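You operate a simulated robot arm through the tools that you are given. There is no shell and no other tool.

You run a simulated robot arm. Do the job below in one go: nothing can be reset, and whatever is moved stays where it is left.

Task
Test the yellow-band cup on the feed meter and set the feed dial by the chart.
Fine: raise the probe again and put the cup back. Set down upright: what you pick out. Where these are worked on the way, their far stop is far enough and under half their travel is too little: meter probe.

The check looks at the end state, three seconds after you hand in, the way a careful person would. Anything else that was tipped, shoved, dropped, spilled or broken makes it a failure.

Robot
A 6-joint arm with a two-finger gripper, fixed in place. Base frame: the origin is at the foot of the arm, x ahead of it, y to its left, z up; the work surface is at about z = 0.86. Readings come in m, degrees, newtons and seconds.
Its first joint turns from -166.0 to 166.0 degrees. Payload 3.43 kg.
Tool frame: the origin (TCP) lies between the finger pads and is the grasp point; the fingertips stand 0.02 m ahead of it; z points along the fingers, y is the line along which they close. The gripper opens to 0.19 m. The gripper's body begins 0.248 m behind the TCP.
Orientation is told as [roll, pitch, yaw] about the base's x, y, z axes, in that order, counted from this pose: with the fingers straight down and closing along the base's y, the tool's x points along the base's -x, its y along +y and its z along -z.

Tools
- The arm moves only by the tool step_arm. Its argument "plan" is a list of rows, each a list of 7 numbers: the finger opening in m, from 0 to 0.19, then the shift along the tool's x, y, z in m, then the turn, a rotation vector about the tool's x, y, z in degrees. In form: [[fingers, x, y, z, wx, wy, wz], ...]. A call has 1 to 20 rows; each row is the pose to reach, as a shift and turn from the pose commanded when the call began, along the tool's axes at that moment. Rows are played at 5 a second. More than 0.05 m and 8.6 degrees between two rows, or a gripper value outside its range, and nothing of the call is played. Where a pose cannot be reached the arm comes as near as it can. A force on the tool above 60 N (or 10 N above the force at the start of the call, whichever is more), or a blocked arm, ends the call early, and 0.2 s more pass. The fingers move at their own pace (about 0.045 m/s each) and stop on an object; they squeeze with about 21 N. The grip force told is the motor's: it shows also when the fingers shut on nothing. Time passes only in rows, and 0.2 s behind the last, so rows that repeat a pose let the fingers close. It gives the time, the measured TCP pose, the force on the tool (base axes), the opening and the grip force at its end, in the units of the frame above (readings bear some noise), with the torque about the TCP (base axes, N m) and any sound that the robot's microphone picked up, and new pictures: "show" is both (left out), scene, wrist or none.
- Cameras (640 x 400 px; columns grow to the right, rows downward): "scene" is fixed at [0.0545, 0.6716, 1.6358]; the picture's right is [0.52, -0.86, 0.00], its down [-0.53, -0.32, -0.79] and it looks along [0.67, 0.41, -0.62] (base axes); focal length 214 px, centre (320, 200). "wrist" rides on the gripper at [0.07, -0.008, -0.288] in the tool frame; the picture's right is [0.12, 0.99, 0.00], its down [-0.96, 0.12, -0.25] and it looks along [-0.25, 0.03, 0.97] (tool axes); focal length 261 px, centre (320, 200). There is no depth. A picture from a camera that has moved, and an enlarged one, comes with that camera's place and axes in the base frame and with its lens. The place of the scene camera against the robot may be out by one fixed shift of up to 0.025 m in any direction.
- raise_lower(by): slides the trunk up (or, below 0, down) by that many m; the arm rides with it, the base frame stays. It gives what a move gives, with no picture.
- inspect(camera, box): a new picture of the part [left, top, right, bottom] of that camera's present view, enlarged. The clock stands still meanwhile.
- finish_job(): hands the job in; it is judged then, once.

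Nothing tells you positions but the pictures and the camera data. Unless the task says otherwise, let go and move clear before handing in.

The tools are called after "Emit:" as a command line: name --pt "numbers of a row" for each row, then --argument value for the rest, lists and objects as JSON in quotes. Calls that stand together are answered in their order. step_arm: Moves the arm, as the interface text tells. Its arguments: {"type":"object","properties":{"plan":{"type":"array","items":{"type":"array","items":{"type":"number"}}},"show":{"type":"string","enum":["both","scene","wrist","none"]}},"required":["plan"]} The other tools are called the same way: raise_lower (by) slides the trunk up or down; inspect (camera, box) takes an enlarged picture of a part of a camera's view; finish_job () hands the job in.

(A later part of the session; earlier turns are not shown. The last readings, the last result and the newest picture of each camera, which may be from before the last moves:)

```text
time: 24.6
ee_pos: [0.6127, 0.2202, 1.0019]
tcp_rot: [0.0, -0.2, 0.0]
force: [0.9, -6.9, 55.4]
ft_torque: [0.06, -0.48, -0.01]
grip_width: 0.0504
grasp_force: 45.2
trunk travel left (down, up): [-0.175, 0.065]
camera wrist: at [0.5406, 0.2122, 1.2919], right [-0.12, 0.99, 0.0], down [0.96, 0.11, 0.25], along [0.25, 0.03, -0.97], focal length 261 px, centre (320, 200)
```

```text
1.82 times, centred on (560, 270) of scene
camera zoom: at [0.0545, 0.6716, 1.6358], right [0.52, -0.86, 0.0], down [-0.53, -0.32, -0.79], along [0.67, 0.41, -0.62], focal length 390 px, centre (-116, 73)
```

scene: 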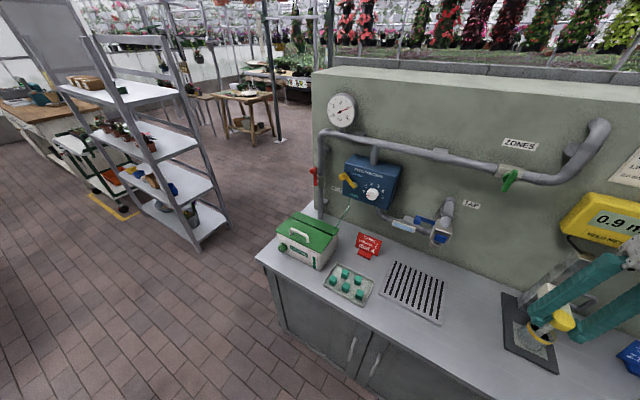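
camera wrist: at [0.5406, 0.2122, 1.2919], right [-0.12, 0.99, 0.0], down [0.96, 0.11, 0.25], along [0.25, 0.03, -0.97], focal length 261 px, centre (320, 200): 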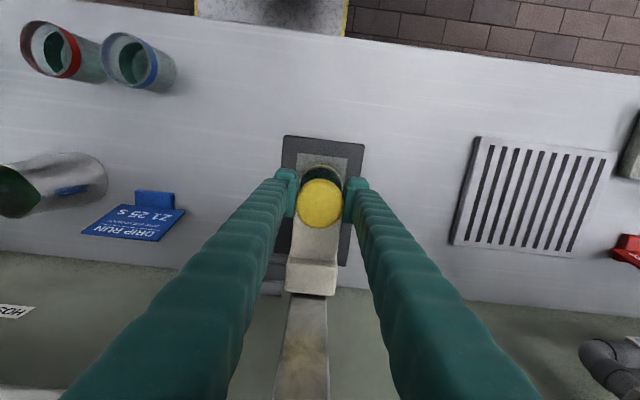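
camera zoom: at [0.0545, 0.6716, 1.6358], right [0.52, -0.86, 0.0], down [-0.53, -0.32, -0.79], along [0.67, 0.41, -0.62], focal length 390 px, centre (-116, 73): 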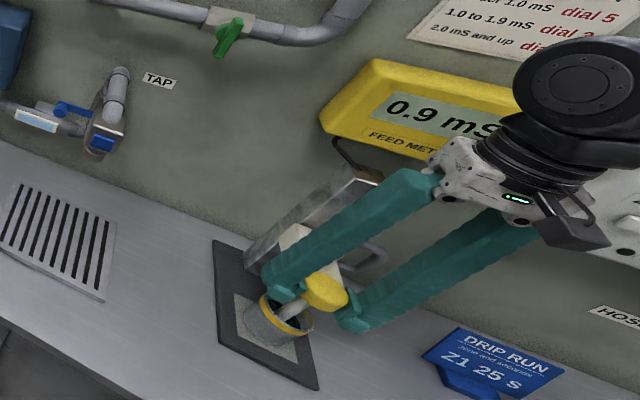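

The probe is at its stop (55 N) and the meter reads 0.9 mS. I ease off slightly, hold a moment, and zoom to confirm it is steady.

Emit:
step_arm --pt "0.04 0 0 -0.001 0 0 0" --pt "0.04 0 0 -0.002 0 0 0" --pt "0.04 0 0 -0.002 0 0 0" --pt "0.04 0 0 -0.002 0 0 0" --pt "0.04 0 0 -0.002 0 0 0" --pt "0.04 0 0 -0.002 0 0 0" --pt "0.04 0 0 -0.002 0 0 0" --pt "0.04 0 0 -0.002 0 0 0" --pt "0.04 0 0 -0.002 0 0 0" --pt "0.04 0 0 -0.002 0 0 0" --show "none"

Emit:
inspect --camera "scene" --box '[540, 180, 640, 250]'

Emit:
inspect --camera "scene" --box '[510, 270, 610, 380]'

```text
time: 26.8
ee_pos: [0.6122, 0.2204, 1.0015]
tcp_rot: [0.0, 0.2, 0.0]
force: [-5.9, -5.0, -0.5]
ft_torque: [0.16, -0.18, -0.03]
grip_width: 0.0508
grasp_force: 44.9
trunk travel left (down, up): [-0.175, 0.065]
```

```text
5.71 times, centred on (590, 215) of scene
camera zoom: at [0.0545, 0.6716, 1.6358], right [0.52, -0.86, 0.0], down [-0.53, -0.32, -0.79], along [0.67, 0.41, -0.62], focal length 1226 px, centre (-1223, 114)
```

zoom: 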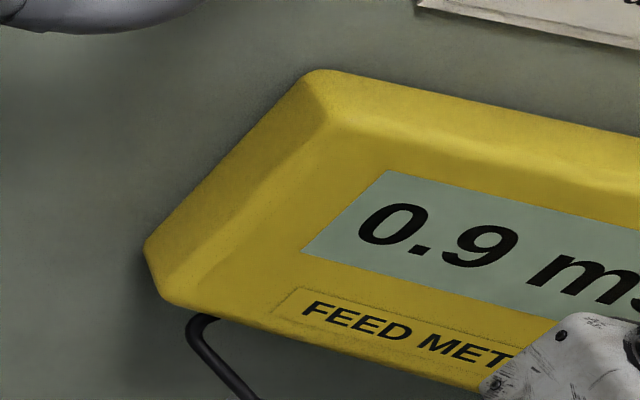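

```text
3.64 times, centred on (560, 325) of scene
camera zoom: at [0.0545, 0.6716, 1.6358], right [0.52, -0.86, 0.0], down [-0.53, -0.32, -0.79], along [0.67, 0.41, -0.62], focal length 780 px, centre (-553, -254)
```

zoom: 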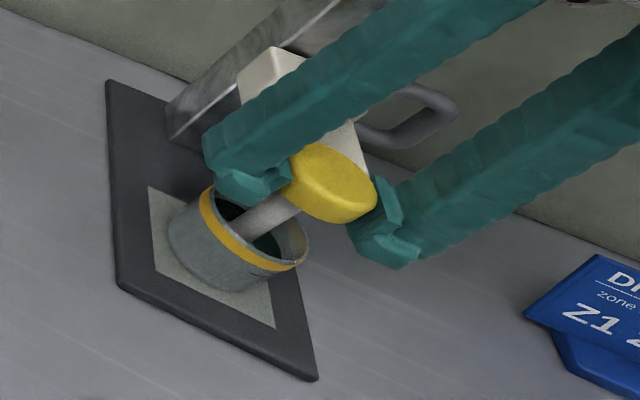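

Reading is a steady 0.9 mS → dial 5. Now I raise the probe back up to its original height.

Emit:
step_arm --pt "0.04 0 0 -0.01 0 0 0" --pt "0.04 0 0 -0.02 0 0 0" --pt "0.04 0 0 -0.03 0 0 0" --pt "0.04 0 0 -0.04 0 0 0" --pt "0.04 0 0 -0.05 0 0 0" --pt "0.04 0 0 -0.06 0 0 0" --pt "0.04 0 0 -0.07 0 0 0" --pt "0.04 0 0 -0.08 0 0 0" --pt "0.04 0 0 -0.086 0 0 0" --pt "0.04 0 0 -0.089 0 0 0" --pt "0.04 0 0 -0.089 0 0 0"

Emit:
inspect --camera "scene" --box '[480, 160, 640, 380]'

```text
time: 28.9
ee_pos: [0.6119, 0.2208, 1.0861]
tcp_rot: [-0.2, 0.4, -0.1]
force: [9.3, 1.4, -29.3]
ft_torque: [0.3, -0.38, 0.11]
grip_width: 0.0499
grasp_force: 45.7
trunk travel left (down, up): [-0.175, 0.065]
stopped in row 10: the force on the tool passed its limit at 64 N (the readings are from after the stop); the commanded pose is now the measured one
camera wrist: at [0.544, 0.2132, 1.3754], right [-0.12, 0.99, 0.0], down [0.96, 0.12, 0.24], along [0.24, 0.03, -0.97], focal length 261 px, centre (320, 200)
```

scene: 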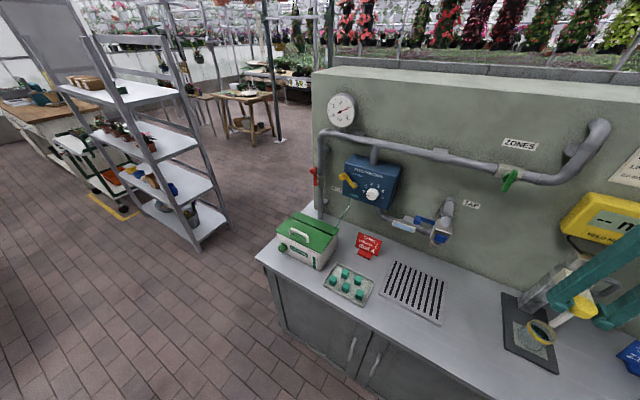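
wrist: 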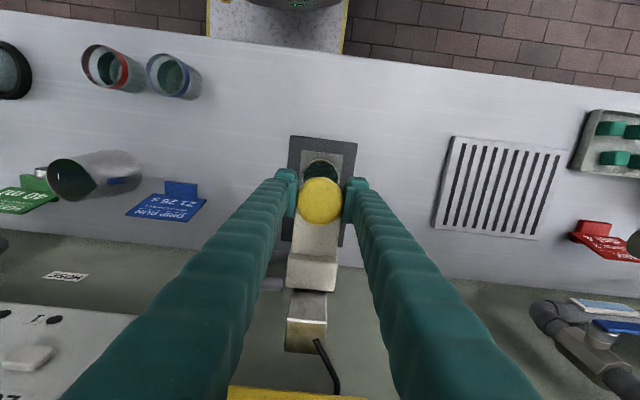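

```text
1.82 times, centred on (560, 270) of scene
camera zoom: at [0.0545, 0.6716, 1.6358], right [0.52, -0.86, 0.0], down [-0.53, -0.32, -0.79], along [0.67, 0.41, -0.62], focal length 390 px, centre (-116, 73)
```

zoom: 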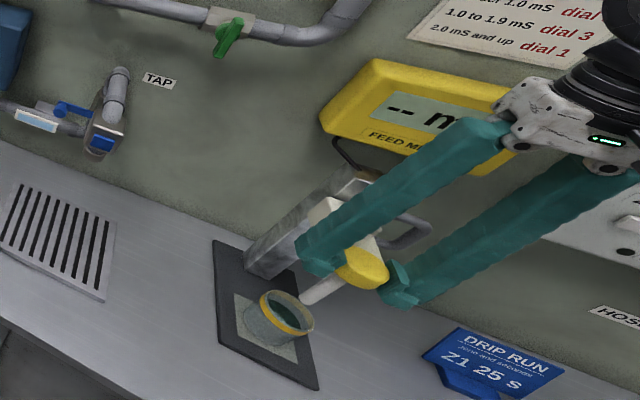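

The probe is back at its top stop. I ease the pull, open the fingers and see whether it stays up.

Emit:
step_arm --pt "0.04 0 0 0.001 0 0 0" --pt "0.05 0 0 0.001 0 0 0" --pt "0.065 0 0 0.001 0 0 0" --pt "0.08 0 0 0.001 0 0 0" --pt "0.1 0 0 0.001 0 0 0" --pt "0.1 0 0 0.001 0 0 0" --pt "0.1 0 0 -0.03 0 0 0" --pt "0.1 0 0 -0.07 0 0 0" --pt "0.1 0 0 -0.11 0 0 0" --pt "0.1 0 0 -0.11 0 0 0"

Emit:
inspect --camera "scene" --box '[480, 160, 640, 380]'

```text
time: 31.1
ee_pos: [0.6122, 0.2198, 1.196]
tcp_rot: [-0.1, 0.3, 0.0]
force: [-0.2, 0.0, -0.7]
ft_torque: [0.01, -0.04, -0.01]
grip_width: 0.1
grasp_force: 0.0
trunk travel left (down, up): [-0.175, 0.065]
camera wrist: at [0.5426, 0.2135, 1.4866], right [-0.12, 0.99, 0.0], down [0.96, 0.12, 0.24], along [0.24, 0.03, -0.97], focal length 261 px, centre (320, 200)
```

scene: 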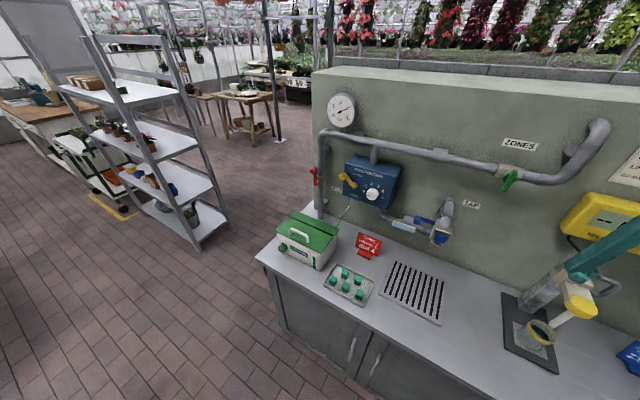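
wrist: 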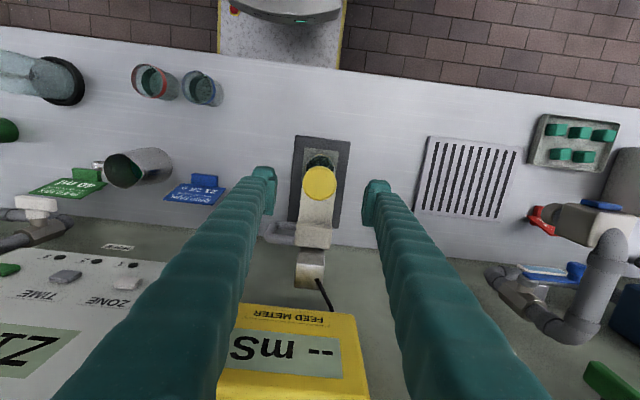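

```text
1.82 times, centred on (560, 270) of scene
camera zoom: at [0.0545, 0.6716, 1.6358], right [0.52, -0.86, 0.0], down [-0.53, -0.32, -0.79], along [0.67, 0.41, -0.62], focal length 390 px, centre (-116, 73)
```

zoom: 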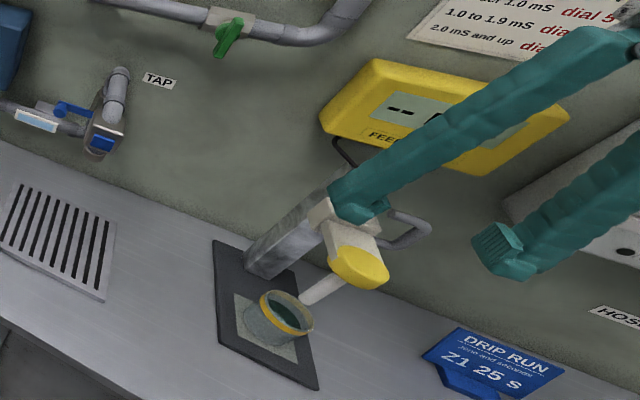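

Probe stays up and the meter is back to "--". Now I back off, tilt again to 40° and return to the standoff in front of the cup.

Emit:
step_arm --pt "0.1 0.025 0 0 0 -6 0" --pt "0.1 0.05 0 0 0 -12 0" --pt "0.1 0.075 0 0 0 -18 0" --pt "0.1 0.101 0 0 0 -24 0" --pt "0.1 0.101 0 0.035 0 -30 0" --pt "0.1 0.101 0 0.075 0 -36 0" --pt "0.1 0.101 0 0.12 0 -40.3 0" --pt "0.1 0.101 0 0.16 0 -40.3 0" --pt "0.1 0.101 0 0.16 0 -40.3 0"

Emit:
inspect --camera "wrist" --box '[240, 120, 400, 220]'

```text
time: 33.1
ee_pos: [0.5092, 0.2188, 1.0353]
tcp_rot: [-0.1, -40.1, 0.0]
force: [0.3, 1.0, 0.4]
ft_torque: [0.0, -0.03, 0.02]
grip_width: 0.0998
grasp_force: 0.0
trunk travel left (down, up): [-0.175, 0.065]
camera wrist: at [0.2706, 0.2117, 1.2117], right [-0.09, 0.99, -0.08], down [0.58, 0.12, 0.81], along [0.81, 0.03, -0.58], focal length 261 px, centre (320, 200)
```

scene: 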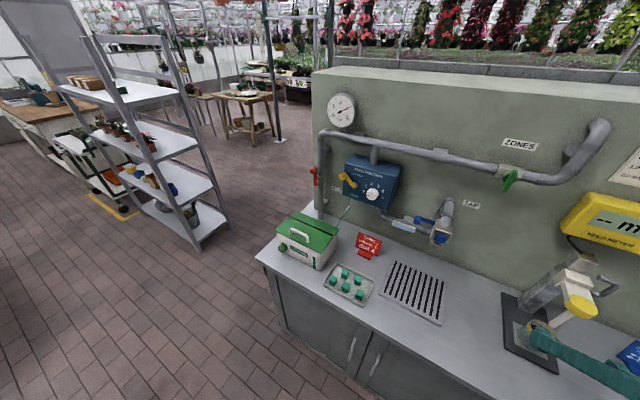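
wrist: 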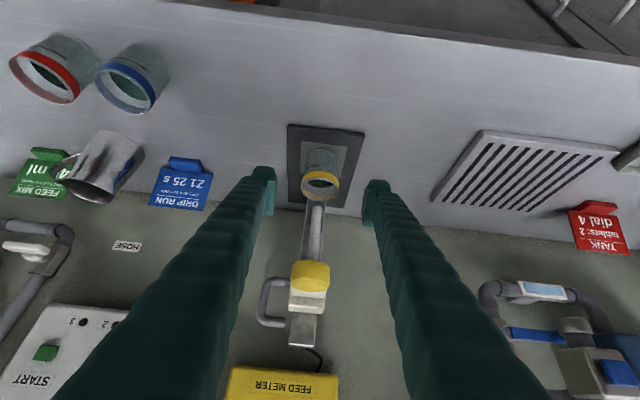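

```text
4.00 times, centred on (320, 170) of wrist
camera zoom: at [0.2706, 0.2117, 1.2117], right [-0.09, 0.99, -0.08], down [0.58, 0.12, 0.81], along [0.81, 0.03, -0.58], focal length 1043 px, centre (320, 320)
```

zoom: 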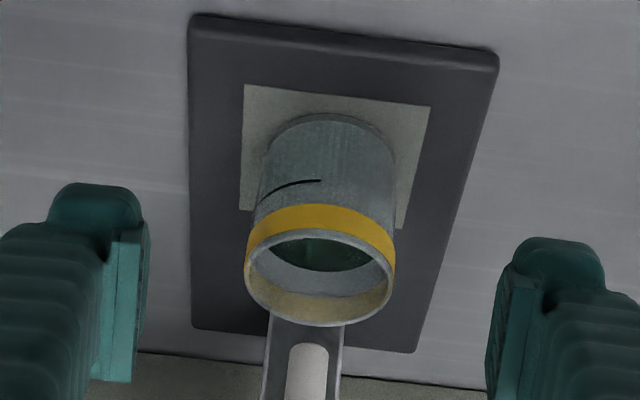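

Emit:
step_arm --pt "0.1 -0.0013 0.0025 0.03 0 0 0" --pt "0.1 -0.0013 0.0025 0.065 0 0 0" --pt "0.1 -0.0013 0.0025 0.1 0 0 0" --pt "0.1 -0.0013 0.0025 0.13 0 0 0" --pt "0.1 -0.0013 0.0025 0.15 0 0 0" --pt "0.1 -0.0013 0.0025 0.1595 0 0 0" --pt "0.1 -0.0013 0.0025 0.1595 0 0 0" --show "wrist"

Emit:
inspect --camera "wrist" --box '[240, 130, 400, 230]'

```text
time: 34.7
ee_pos: [0.6136, 0.2211, 0.9158]
tcp_rot: [-0.1, -40.0, 0.0]
force: [-0.5, 0.2, -0.1]
ft_torque: [-0.01, -0.04, 0.0]
grip_width: 0.0999
grasp_force: 0.1
trunk travel left (down, up): [-0.175, 0.065]
camera wrist: at [0.3747, 0.2142, 1.0921], right [-0.09, 0.99, -0.08], down [0.58, 0.12, 0.81], along [0.81, 0.03, -0.58], focal length 261 px, centre (320, 200)
```

wrist: 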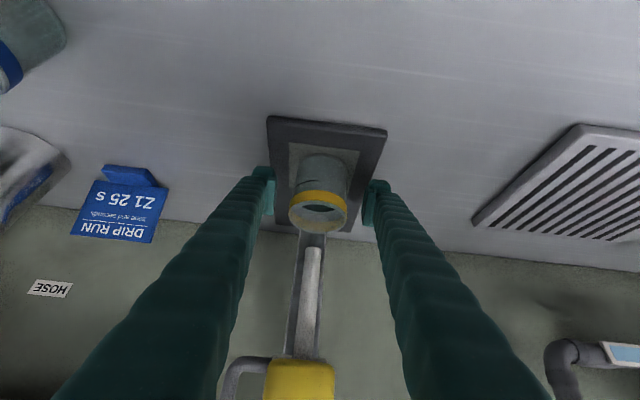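

```text
4.00 times, centred on (320, 180) of wrist
camera zoom: at [0.3747, 0.2142, 1.0921], right [-0.09, 0.99, -0.08], down [0.58, 0.12, 0.81], along [0.81, 0.03, -0.58], focal length 1043 px, centre (320, 280)
```

zoom: 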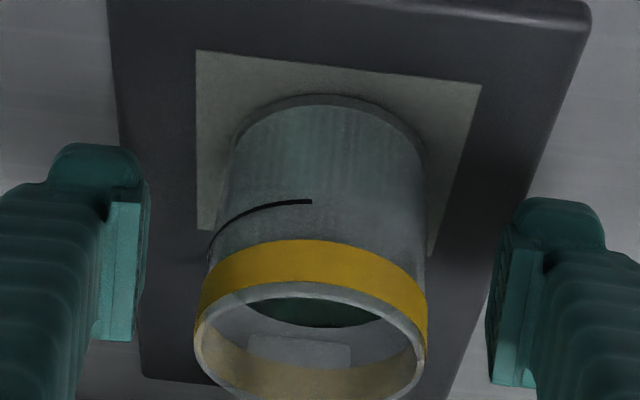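

Well centred. I drop 3 mm to match the earlier grasp height and close.

Emit:
step_arm --pt "0.1 0.0019 0 0.0023 0 0 0" --pt "0.085 0.0019 0 0.0023 0 0 0" --pt "0.075 0.0019 0 0.0023 0 0 0" --pt "0.065 0.0019 0 0.0023 0 0 0" --pt "0.055 0.0019 0 0.0023 0 0 0" --pt "0.055 0.0019 0 0.0023 0 0 0" --pt "0.055 0.0019 0 0.0023 0 0 0" --show "none"

```text
time: 36.3
ee_pos: [0.6141, 0.2204, 0.9126]
tcp_rot: [-0.1, -40.1, 0.0]
force: [-0.4, -0.8, 0.1]
ft_torque: [0.03, -0.01, -0.01]
grip_width: 0.0609
grasp_force: 21.0
trunk travel left (down, up): [-0.175, 0.065]
```

Emit:
step_arm --pt "0.055 -0.0039 0 -0.0046 0 0 0" --pt "0.055 -0.0084 0 -0.0101 0 0 0" --pt "0.055 -0.0116 0 -0.0138 0 0 0" --pt "0.055 -0.0014 0 -0.0224 0 0 0" --pt "0.055 0.0164 0 -0.0373 0 0 0" --pt "0.055 0.0342 0 -0.0523 0 0 0" --pt "0.055 0.0521 0 -0.0673 0 0 0" --pt "0.055 0.0699 0 -0.0822 0 0 0" --pt "0.055 0.0852 0 -0.0951 0 0 0" --pt "0.055 0.0903 0 -0.0993 0 0 0" --pt "0.055 0.08 0 -0.1116 0 0 0" --pt "0.055 0.0697 0 -0.1238 0 0 0" --pt "0.055 0.0697 0 -0.1238 0 0 0"

```text
time: 39.1
ee_pos: [0.4804, 0.2204, 0.9634]
tcp_rot: [-0.2, -40.1, -0.1]
force: [0.2, 0.0, -0.4]
ft_torque: [-0.01, 0.01, -0.02]
grip_width: 0.061
grasp_force: 20.8
trunk travel left (down, up): [-0.175, 0.065]
camera wrist: at [0.2415, 0.214, 1.1403], right [-0.09, 0.99, -0.08], down [0.58, 0.12, 0.81], along [0.81, 0.03, -0.58], focal length 261 px, centre (320, 200)
```

scene: 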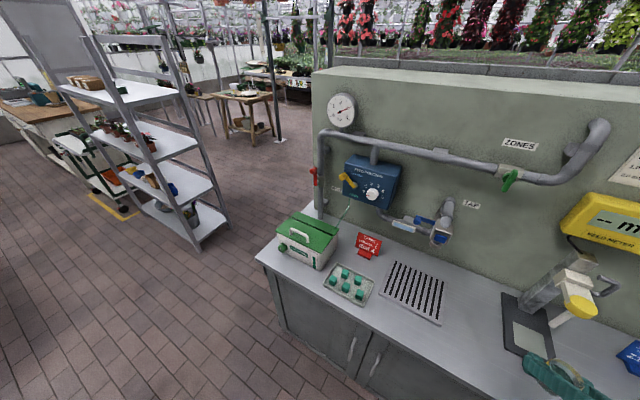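
wrist: 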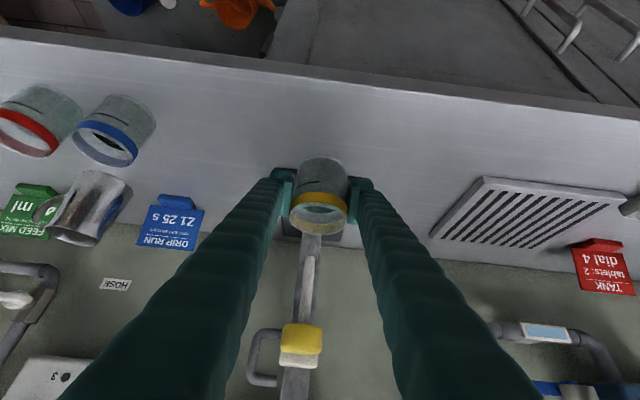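

Emit:
step_arm --pt "0.055 0 -0.0081 0 1.93 0 2.3" --pt "0.055 -0.0002 -0.0243 0.0002 5.8 0 6.9" --pt "0.055 -0.0004 -0.0405 0.0003 9.65 0 11.5" --pt "0.055 -0.0005 -0.0567 0.0005 13.5 0 16.1" --pt "0.055 -0.0007 -0.0729 0.0006 17.4 0 20.7" --pt "0.055 -0.0008 -0.0891 0.0007 21.2 0 25.3" --pt "0.055 -0.001 -0.1053 0.0008 25.1 0 29.9" --pt "0.055 -0.0011 -0.1215 0.001 28.95 0 34.5" --pt "0.055 -0.0013 -0.1377 0.0011 32.8 0 39.1" --pt "0.055 -0.0014 -0.1539 0.0012 36.7 0 43.7" --pt "0.055 -0.0015 -0.162 0.0013 38.6 0 46.0" --pt "0.055 -0.0015 -0.162 0.0013 38.6 0 46.0"

Emit:
inspect --camera "wrist" --box '[230, 130, 410, 280]'

```text
time: 41.7
ee_pos: [0.4828, 0.0598, 0.9626]
tcp_rot: [0.0, -40.1, -60.1]
force: [0.4, 0.1, -1.2]
ft_torque: [-0.02, 0.0, -0.01]
grip_width: 0.061
grasp_force: 20.9
trunk travel left (down, up): [-0.175, 0.065]
camera wrist: at [0.3564, 0.2638, 1.1396], right [0.82, 0.57, -0.08], down [0.39, -0.44, 0.81], along [0.43, -0.69, -0.58], focal length 261 px, centre (320, 200)
```

scene: 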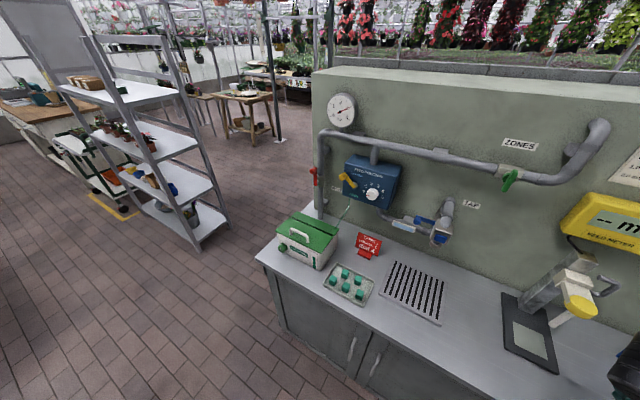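
wrist: 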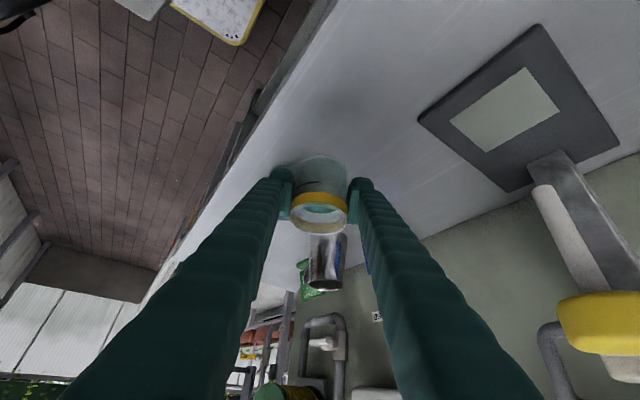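

```text
2.67 times, centred on (320, 205) of wrist
camera zoom: at [0.3564, 0.2638, 1.1396], right [0.82, 0.57, -0.08], down [0.39, -0.44, 0.81], along [0.43, -0.69, -0.58], focal length 695 px, centre (320, 187)
```

zoom: 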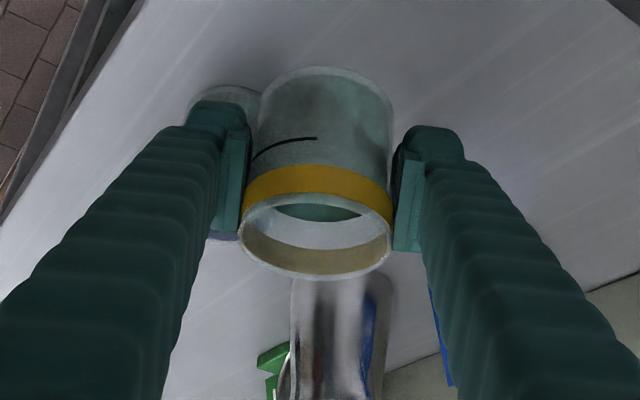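

Cup is over its original spot. I lower it gently to the bench.

Emit:
step_arm --pt "0.055 0.0064 0 0.0077 0 0 0" --pt "0.055 0.0161 0 0.0192 0 0 0" --pt "0.055 0.0257 0 0.0306 0 0 0" --pt "0.055 0.0334 0 0.0398 0 0 0" --pt "0.055 0.0367 0 0.0437 0 0 0" --pt "0.055 0.038 0 0.0452 0 0 0" --pt "0.055 0.0389 0 0.0464 0 0 0" --pt "0.055 0.0396 0 0.0471 0 0 0" --pt "0.055 0.0396 0 0.0471 0 0 0" --show "wrist"

```text
time: 43.7
ee_pos: [0.4818, 0.0587, 0.9017]
tcp_rot: [0.0, -40.2, -60.2]
force: [0.5, -0.5, -1.3]
ft_torque: [-0.01, -0.02, -0.04]
grip_width: 0.0613
grasp_force: 21.5
trunk travel left (down, up): [-0.175, 0.065]
camera wrist: at [0.3552, 0.2632, 1.0789], right [0.81, 0.57, -0.08], down [0.39, -0.44, 0.81], along [0.43, -0.69, -0.58], focal length 261 px, centre (320, 200)
```

wrist: 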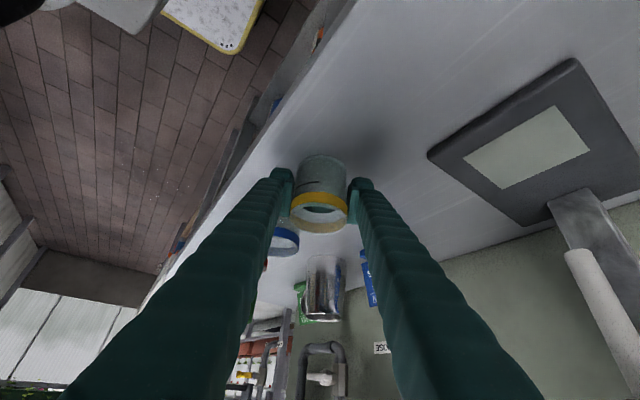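

No contact yet (−1.3 N); I go down in sub-millimetre steps.

Emit:
step_arm --pt "0.055 0.0005 0 0.0006 0 0 0" --pt "0.055 0.001 0 0.0011 0 0 0" --pt "0.055 0.001 0 0.0011 0 0 0" --show "none"

```text
time: 44.5
ee_pos: [0.483, 0.0586, 0.9001]
tcp_rot: [-0.1, -40.1, -60.1]
force: [-0.2, 0.1, -1.5]
ft_torque: [0.0, -0.02, -0.01]
grip_width: 0.061
grasp_force: 21.3
trunk travel left (down, up): [-0.175, 0.065]
```

Emit:
step_arm --pt "0.055 0.0005 0 0.0006 0 0 0" --pt "0.055 0.001 0 0.0011 0 0 0" --pt "0.055 0.001 0 0.0011 0 0 0" --show "none"

```text
time: 45.3
ee_pos: [0.483, 0.0602, 0.9004]
tcp_rot: [0.1, -40.2, -60.1]
force: [-0.6, -1.0, 16.9]
ft_torque: [0.02, -0.14, 0.0]
grip_width: 0.0611
grasp_force: 20.8
trunk travel left (down, up): [-0.175, 0.065]
```

Seated on the bench. I relax, open, and back away along the tool axis.

Emit:
step_arm --pt "0.055 -0.0004 0 -0.0005 0 0 0" --pt "0.065 -0.0005 0 -0.0006 0 0 0" --pt "0.08 -0.0005 0 -0.0006 0 0 0" --pt "0.095 -0.0005 0 -0.0006 0 0 0" --pt "0.095 -0.0005 0 -0.0006 0 0 0" --pt "0.095 -0.0005 0 -0.02 0 0 0" --pt "0.095 -0.0005 0 -0.05 0 0 0" --pt "0.095 -0.0005 0 -0.09 0 0 0" --pt "0.095 -0.0005 0 -0.13 0 0 0" --pt "0.095 -0.0005 0 -0.17 0 0 0" --pt "0.095 -0.0005 0 -0.21 0 0 0"

Emit:
inspect --camera "wrist" --box '[230, 130, 410, 280]'

Emit:
inspect --camera "scene" --box '[320, 140, 420, 240]'

```text
time: 47.7
ee_pos: [0.4148, 0.1751, 1.0616]
tcp_rot: [0.0, -40.1, -60.1]
force: [-1.0, -0.1, -1.2]
ft_torque: [0.06, 0.01, -0.02]
grip_width: 0.0948
grasp_force: 0.0
trunk travel left (down, up): [-0.175, 0.065]
camera wrist: at [0.2885, 0.3784, 1.238], right [0.82, 0.57, -0.08], down [0.39, -0.44, 0.81], along [0.43, -0.69, -0.58], focal length 261 px, centre (320, 200)
```

scene: 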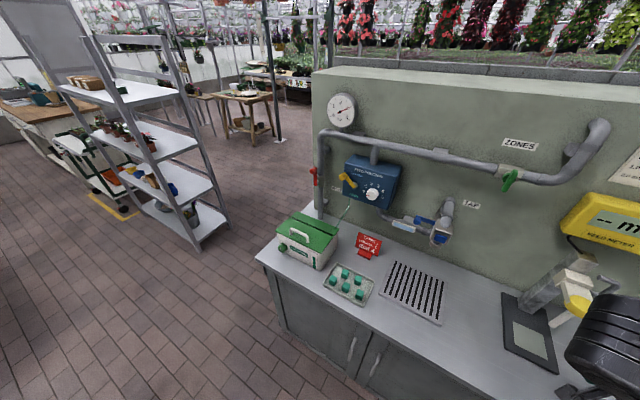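
wrist: 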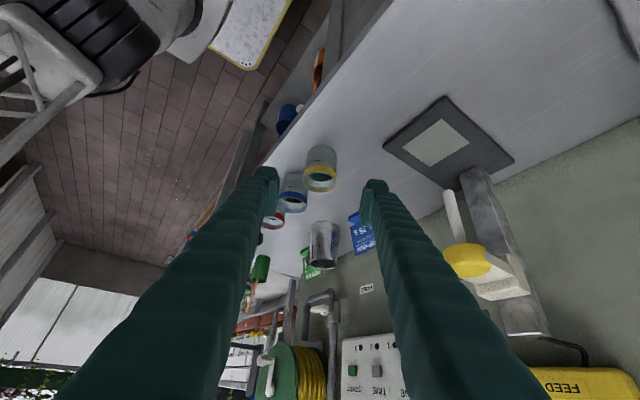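

```text
2.67 times, centred on (320, 205) of wrist
camera zoom: at [0.2885, 0.3784, 1.238], right [0.82, 0.57, -0.08], down [0.39, -0.44, 0.81], along [0.43, -0.69, -0.58], focal length 695 px, centre (320, 187)
```

zoom: 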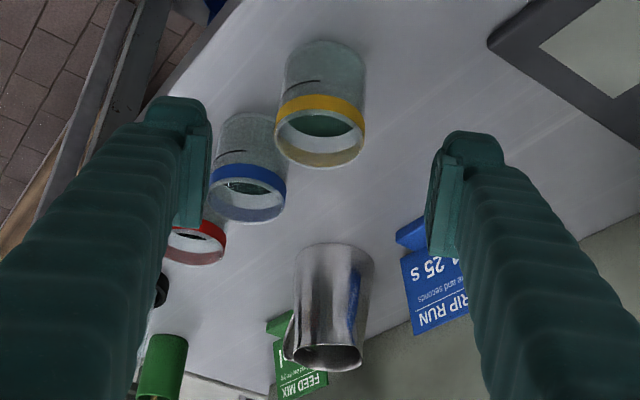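

```text
4.00 times, centred on (370, 190) of scene
camera zoom: at [0.0545, 0.6716, 1.6358], right [0.52, -0.86, 0.0], down [-0.53, -0.32, -0.79], along [0.67, 0.41, -0.62], focal length 858 px, centre (120, 240)
```

zoom: 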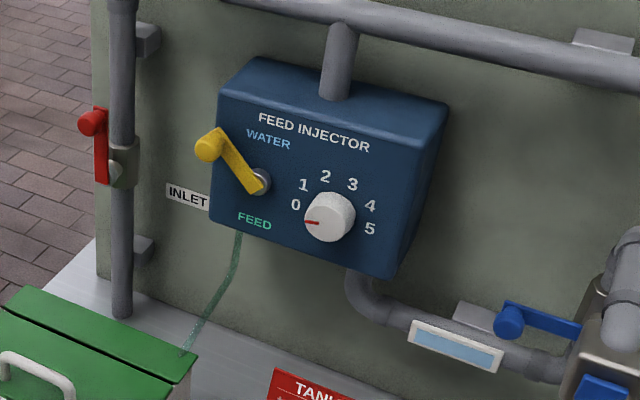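

Cup, probe and neighbours all look right. The dial's white knob points at 0 and must go to 5; I'll swing over to the feed injector to view it from the front.

Emit:
step_arm --pt "0.095 -0.0038 0.006 -0.0213 -4.8 0 -5.75" --pt "0.095 -0.0075 0.0125 -0.0427 -9.65 0 -11.5" --pt "0.095 -0.0113 0.0188 -0.064 -14.5 0 -17.25" --pt "0.095 -0.0151 0.025 -0.0853 -19.3 0 -23.0" --pt "0.095 -0.0189 0.0313 -0.1066 -24.1 0 -28.75" --pt "0.095 -0.0226 0.0375 -0.128 -28.95 0 -34.5" --pt "0.095 -0.0264 0.0438 -0.1493 -33.8 0 -40.25" --pt "0.095 -0.0302 0.05 -0.1706 -38.6 0 -46.0" --pt "0.095 -0.0302 0.05 -0.1706 -38.6 0 -46.0" --show "none"

Emit:
step_arm --pt "0.08 0 0.04 0 0 -4 0" --pt "0.06 0 0.08 0 0 -8 0" --pt "0.05 0 0.12 0 0 -12 0" --pt "0.05 0 0.16 0 0 -16 0" --pt "0.05 0 0.2 0 0 -20 0" --pt "0.05 0 0.24 0 0 -24 0" --pt "0.05 0 0.28 0 0 -28 0" --pt "0.05 0 0.32 0 0 -30 0" --pt "0.05 0 0.35 0 0 -30 0" --pt "0.05 0 0.35 0 0 -30 0"

```text
time: 49.7
ee_pos: [0.4155, 0.2763, 1.2102]
tcp_rot: [-0.1, -39.9, 0.1]
force: [0.1, 0.8, 0.8]
ft_torque: [0.0, -0.01, 0.02]
grip_width: 0.095
grasp_force: 0.0
trunk travel left (down, up): [-0.175, 0.065]
```

```text
time: 52.1
ee_pos: [0.4174, 0.6026, 1.2475]
tcp_rot: [9.9, -69.5, -9.3]
force: [0.1, -0.6, 0.0]
ft_torque: [-0.06, -0.06, -0.15]
grip_width: 0.0501
grasp_force: 0.1
trunk travel left (down, up): [-0.175, 0.065]
stopped in row 10: the arm was blocked; the commanded pose is now the measured one
camera wrist: at [0.1226, 0.5929, 1.2812], right [-0.04, 1.0, -0.05], down [0.1, 0.06, 0.99], along [0.99, 0.03, -0.1], focal length 261 px, centre (320, 200)
```

scene: 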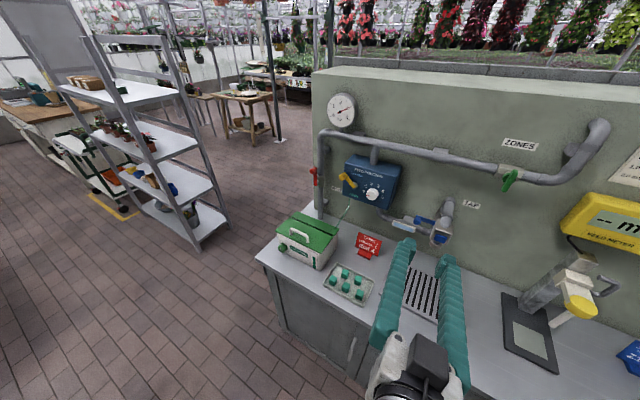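
wrist: 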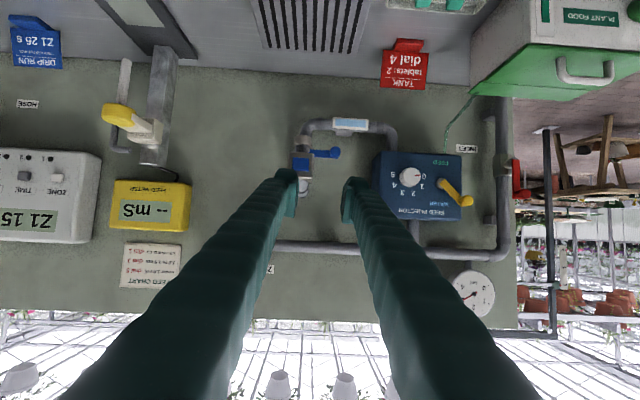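

Emit:
inspect --camera "wrist" --box '[360, 140, 500, 230]'

Emit:
inspect --camera "wrist" --box '[260, 40, 640, 280]'

Emit:
inspect --camera "scene" --box '[340, 140, 500, 400]'

```text
4.44 times, centred on (430, 185) of wrist
camera zoom: at [0.1226, 0.5929, 1.2812], right [-0.04, 1.0, -0.05], down [0.1, 0.06, 0.99], along [0.99, 0.03, -0.1], focal length 1158 px, centre (-169, 267)
```

zoom: 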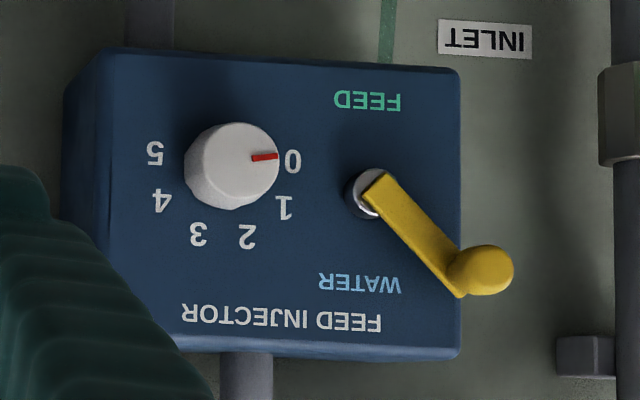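

```text
1.67 times, centred on (450, 160) of wrist
camera zoom: at [0.1226, 0.5929, 1.2812], right [-0.04, 1.0, -0.05], down [0.1, 0.06, 0.99], along [0.99, 0.03, -0.1], focal length 434 px, centre (103, 267)
```

zoom: 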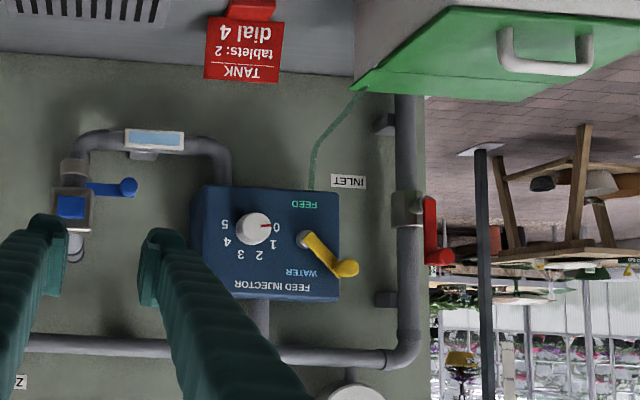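

```text
1.54 times, centred on (420, 270) of scene
camera zoom: at [0.0545, 0.6716, 1.6358], right [0.52, -0.86, 0.0], down [-0.53, -0.32, -0.79], along [0.67, 0.41, -0.62], focal length 330 px, centre (166, 92)
```

zoom: 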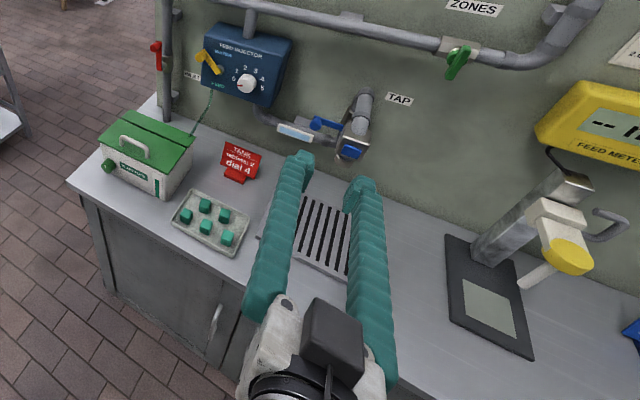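

The dial runs 0→5 in 40° steps (200° clockwise seen from the front), knob at about (0.70, 0.817, 1.157), facing the robot. I test the reach by levelling the tool and moving toward it in stages.

Emit:
step_arm --pt "0.06 0.002 0.014 0.0145 -1.5 -2.4 -1" --pt "0.06 0.004 0.028 0.029 -3 -4.8 -2" --pt "0.06 0.006 0.043 0.0435 -4.5 -7.3 -3" --pt "0.06 0.008 0.057 0.058 -6 -9.7 -4" --pt "0.06 0.01 0.071 0.0725 -7.4 -12.1 -5" --pt "0.06 0.012 0.086 0.087 -8.9 -14.5 -6" --pt "0.06 0.014 0.1 0.1015 -10.4 -17 -7" --pt "0.06 0.016 0.114 0.1158 -11.9 -19.4 -8" --pt "0.06 0.016 0.114 0.1158 -11.9 -19.4 -8"

```text
time: 54.3
ee_pos: [0.5186, 0.7063, 1.205]
tcp_rot: [-81.1, -88.0, 94.2]
force: [-0.7, 1.7, -0.7]
ft_torque: [0.06, -0.08, -0.53]
grip_width: 0.06
grasp_force: 0.1
trunk travel left (down, up): [-0.175, 0.065]
stopped in row 9: the arm was blocked; the commanded pose is now the measured one
camera wrist: at [0.2401, 0.6309, 1.1378], right [-0.22, 0.96, -0.15], down [-0.27, 0.09, 0.96], along [0.94, 0.26, 0.24], focal length 261 px, centre (320, 200)
```

scene: 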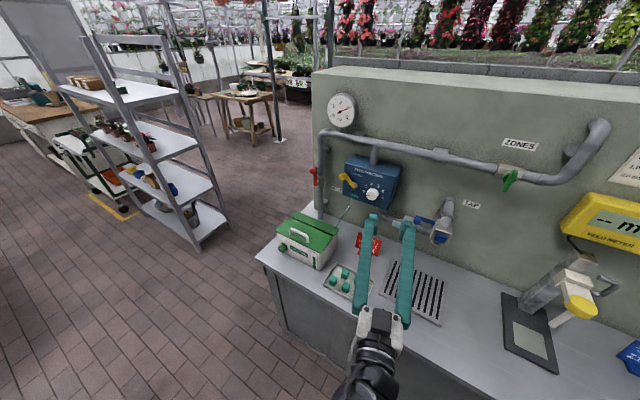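
wrist: 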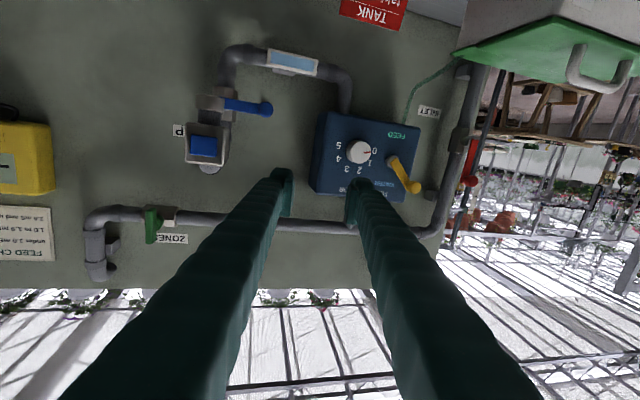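

The tool is level and pointing at yaw ≈13°, only slightly lagging. I'll probe further toward the knob to see where the reach limit truly lies.

Emit:
step_arm --pt "0.065 0.007 0.013 0.0135 0 0 0" --pt "0.065 0.014 0.026 0.027 0 0 0" --pt "0.065 0.021 0.039 0.041 0 0 0" --pt "0.065 0.028 0.052 0.054 0 0 0" --pt "0.065 0.035 0.065 0.068 0 0 0" --pt "0.065 0.0417 0.0786 0.0814 0 0 0" --pt "0.065 0.0417 0.0786 0.0814 0 0 0"

```text
time: 55.9
ee_pos: [0.5797, 0.7956, 1.1641]
tcp_rot: [-82.5, -88.3, 95.7]
force: [-0.1, 0.2, 0.5]
ft_torque: [-0.02, 0.0, 0.03]
grip_width: 0.0649
grasp_force: 0.0
trunk travel left (down, up): [-0.175, 0.065]
camera wrist: at [0.302, 0.7198, 1.096], right [-0.22, 0.96, -0.15], down [-0.27, 0.08, 0.96], along [0.94, 0.26, 0.24], focal length 261 px, centre (320, 200)
```

scene: 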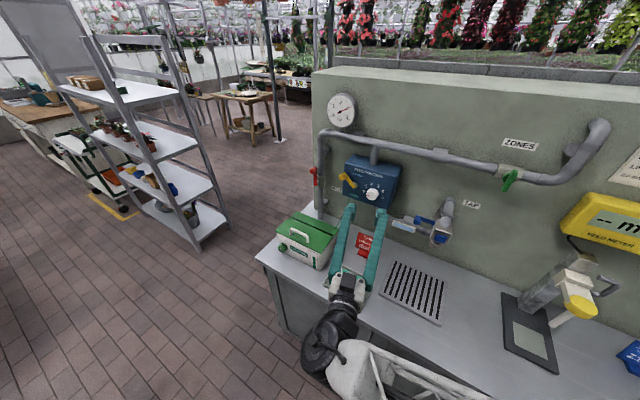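
wrist: 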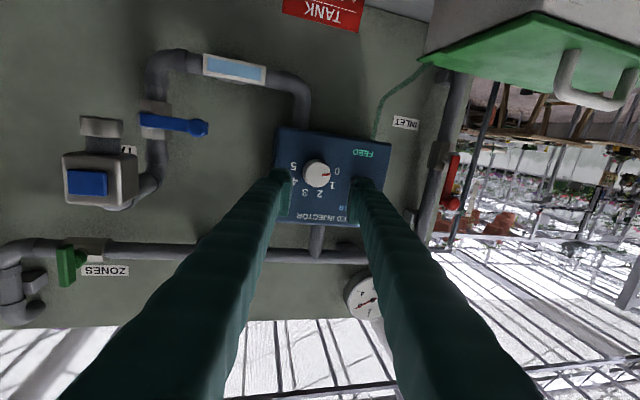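

Reach is fine here. I'll zoom to locate the knob precisely.

Emit:
inspect --camera "wrist" --box '[260, 110, 420, 240]'

Emit:
inspect --camera "scene" --box '[320, 140, 420, 240]'

```text
3.08 times, centred on (340, 175) of wrist
camera zoom: at [0.302, 0.7198, 1.096], right [-0.22, 0.96, -0.15], down [-0.27, 0.08, 0.96], along [0.94, 0.26, 0.24], focal length 802 px, centre (258, 277)
```

zoom: 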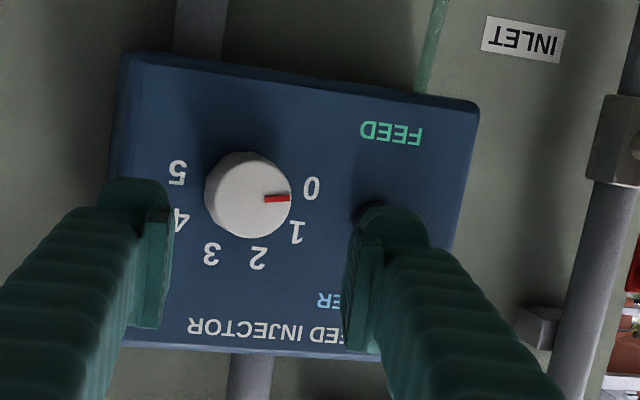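

```text
4.00 times, centred on (370, 190) of scene
camera zoom: at [0.0545, 0.6716, 1.6358], right [0.52, -0.86, 0.0], down [-0.53, -0.32, -0.79], along [0.67, 0.41, -0.62], focal length 858 px, centre (120, 240)
```

zoom: 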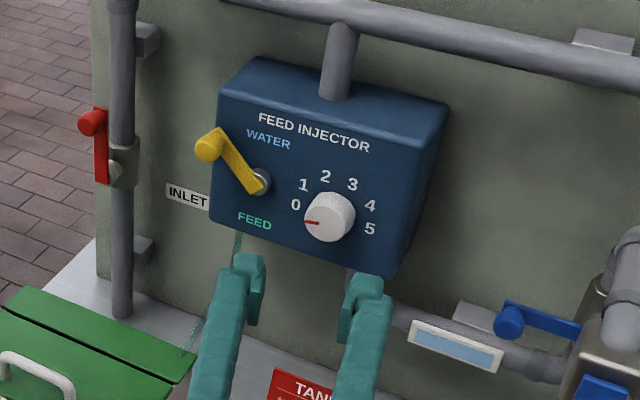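

Knob face is at about (0.705, 0.8187, 1.156), protruding ~2 cm. I straighten the tool to point along +x in line with the knob, then roll it so the fingers will straddle diagonally (clear of the yellow lever).

Emit:
step_arm --pt "0.065 0.0018 0.0034 0.011 3.3 0 0.4" --pt "0.065 0.0036 0.0068 0.022 6.6 0 0.8" --pt "0.065 0.0054 0.0102 0.0335 9.9 0 1.2" --pt "0.065 0.0072 0.0136 0.0445 13.2 0 1.6" --pt "0.065 0.0072 0.0136 0.0445 13.2 0 1.6" --show "wrist"

```text
time: 57.1
ee_pos: [0.6196, 0.8186, 1.1561]
tcp_rot: [-77.2, -89.9, 77.1]
force: [-0.4, -0.4, -0.5]
ft_torque: [0.0, -0.03, -0.01]
grip_width: 0.0648
grasp_force: 0.1
trunk travel left (down, up): [-0.175, 0.065]
camera wrist: at [0.3315, 0.8115, 1.0877], right [0.0, 0.99, -0.12], down [-0.25, 0.12, 0.96], along [0.97, 0.03, 0.25], focal length 261 px, centre (320, 200)
```

wrist: 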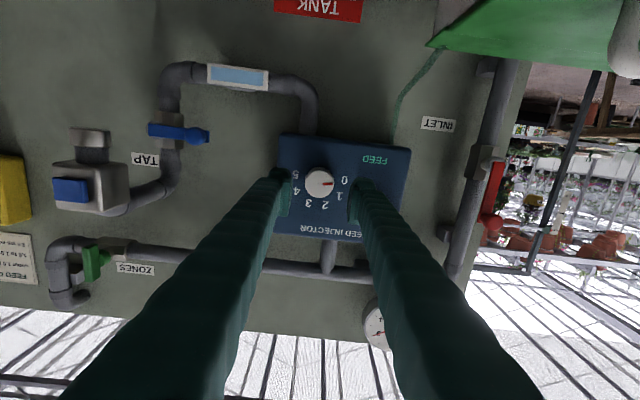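

Emit:
step_arm --pt "0.065 -0.0005 0 0 0 0 8" --pt "0.065 -0.001 0 0 0 0 16" --pt "0.065 -0.0015 0 0 0 0 24" --pt "0.065 -0.0015 0 0 0 0 32" --pt "0.065 -0.0015 0 0 0 0 40" --pt "0.065 -0.0015 0 0 0 0 40" --show "wrist"

Emit:
inspect --camera "wrist" --box '[240, 120, 400, 240]'

```text
time: 58.5
ee_pos: [0.6203, 0.8166, 1.1568]
tcp_rot: [90.1, -50.0, -90.0]
force: [-1.0, -0.1, -0.5]
ft_torque: [0.01, -0.02, 0.02]
grip_width: 0.0648
grasp_force: 0.0
trunk travel left (down, up): [-0.175, 0.065]
camera wrist: at [0.3322, 0.858, 1.1003], right [0.0, 0.84, 0.55], down [-0.25, -0.53, 0.81], along [0.97, -0.14, 0.21], focal length 261 px, centre (320, 200)
```

wrist: 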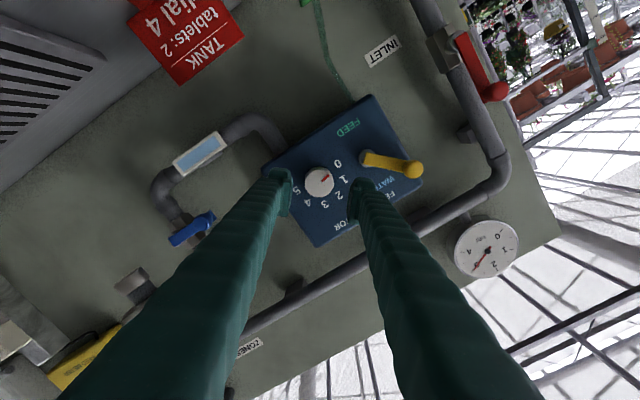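

```text
3.33 times, centred on (320, 180) of wrist
camera zoom: at [0.3322, 0.858, 1.1003], right [0.0, 0.84, 0.55], down [-0.25, -0.53, 0.81], along [0.97, -0.14, 0.21], focal length 869 px, centre (320, 267)
```

zoom: 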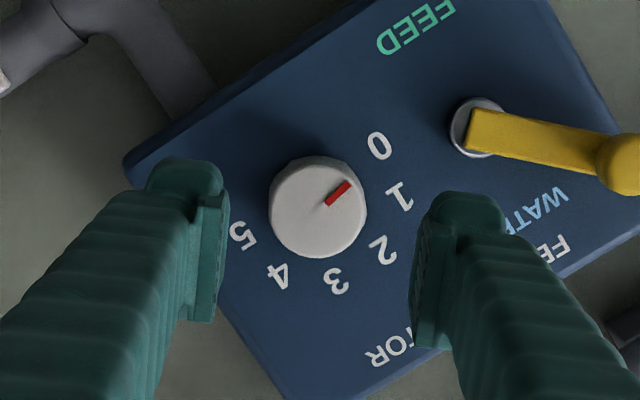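

Knob is centred between the fingers; refined knob face x≈0.696. I roll another 10° and approach until the fingertips overlap the knob side.

Emit:
step_arm --pt "0.062 0 0 0 0 0 5" --pt "0.062 0 0 0 0 0 10" --pt "0.062 0 0 0.02 0 0 10" --pt "0.062 0 0 0.04 0 0 10" --pt "0.062 0 0 0.055 0 0 10" --pt "0.062 0 0 0.062 0 0 10" --pt "0.062 0 0 0.068 0 0 10" --pt "0.062 0 0 0.068 0 0 10"

Emit:
inspect --camera "wrist" --box '[240, 120, 400, 240]'

Emit:
inspect --camera "scene" --box '[320, 140, 420, 240]'

```text
time: 60.3
ee_pos: [0.6884, 0.8187, 1.1573]
tcp_rot: [89.5, -40.5, -89.9]
force: [0.1, 0.9, 0.0]
ft_torque: [-0.03, -0.01, 0.03]
grip_width: 0.0619
grasp_force: 0.0
out of reach, approached as far as the arm can: row 2
trunk travel left (down, up): [-0.175, 0.065]
camera wrist: at [0.4003, 0.8692, 1.1093], right [0.01, 0.73, 0.68], down [-0.25, -0.66, 0.71], along [0.97, -0.17, 0.18], focal length 261 px, centre (320, 200)
```

scene: 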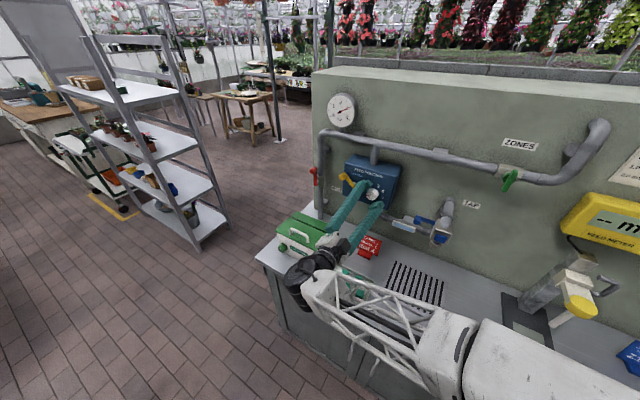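
wrist: 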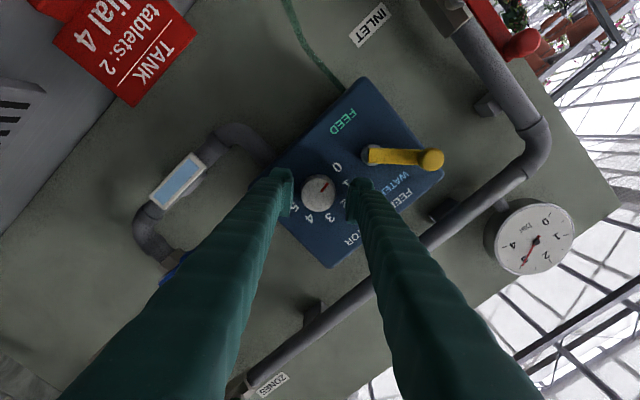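

```text
3.33 times, centred on (320, 180) of wrist
camera zoom: at [0.4003, 0.8692, 1.1093], right [0.01, 0.73, 0.68], down [-0.25, -0.66, 0.71], along [0.97, -0.17, 0.18], focal length 869 px, centre (320, 267)
```

zoom: 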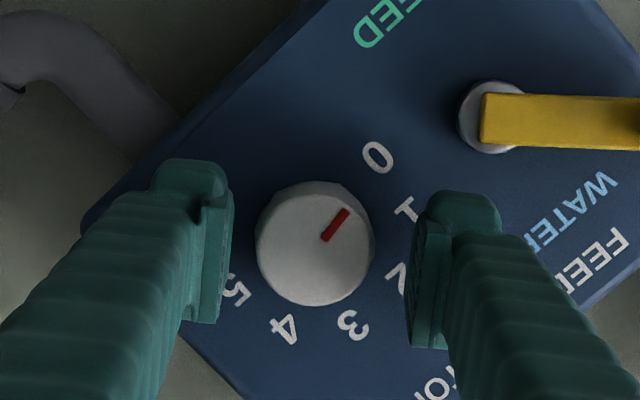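

```text
4.00 times, centred on (370, 190) of scene
camera zoom: at [0.0545, 0.6716, 1.6358], right [0.52, -0.86, 0.0], down [-0.53, -0.32, -0.79], along [0.67, 0.41, -0.62], focal length 858 px, centre (120, 240)
```

zoom: 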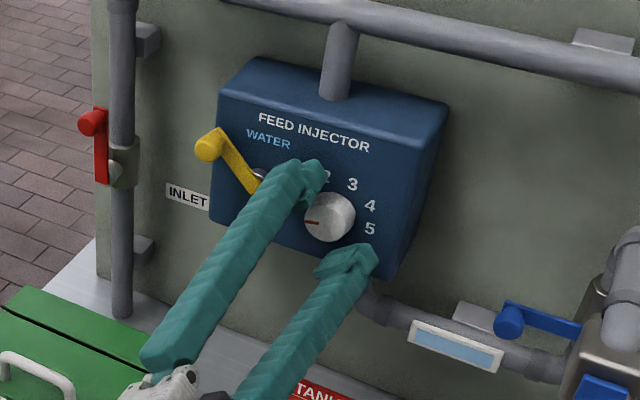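

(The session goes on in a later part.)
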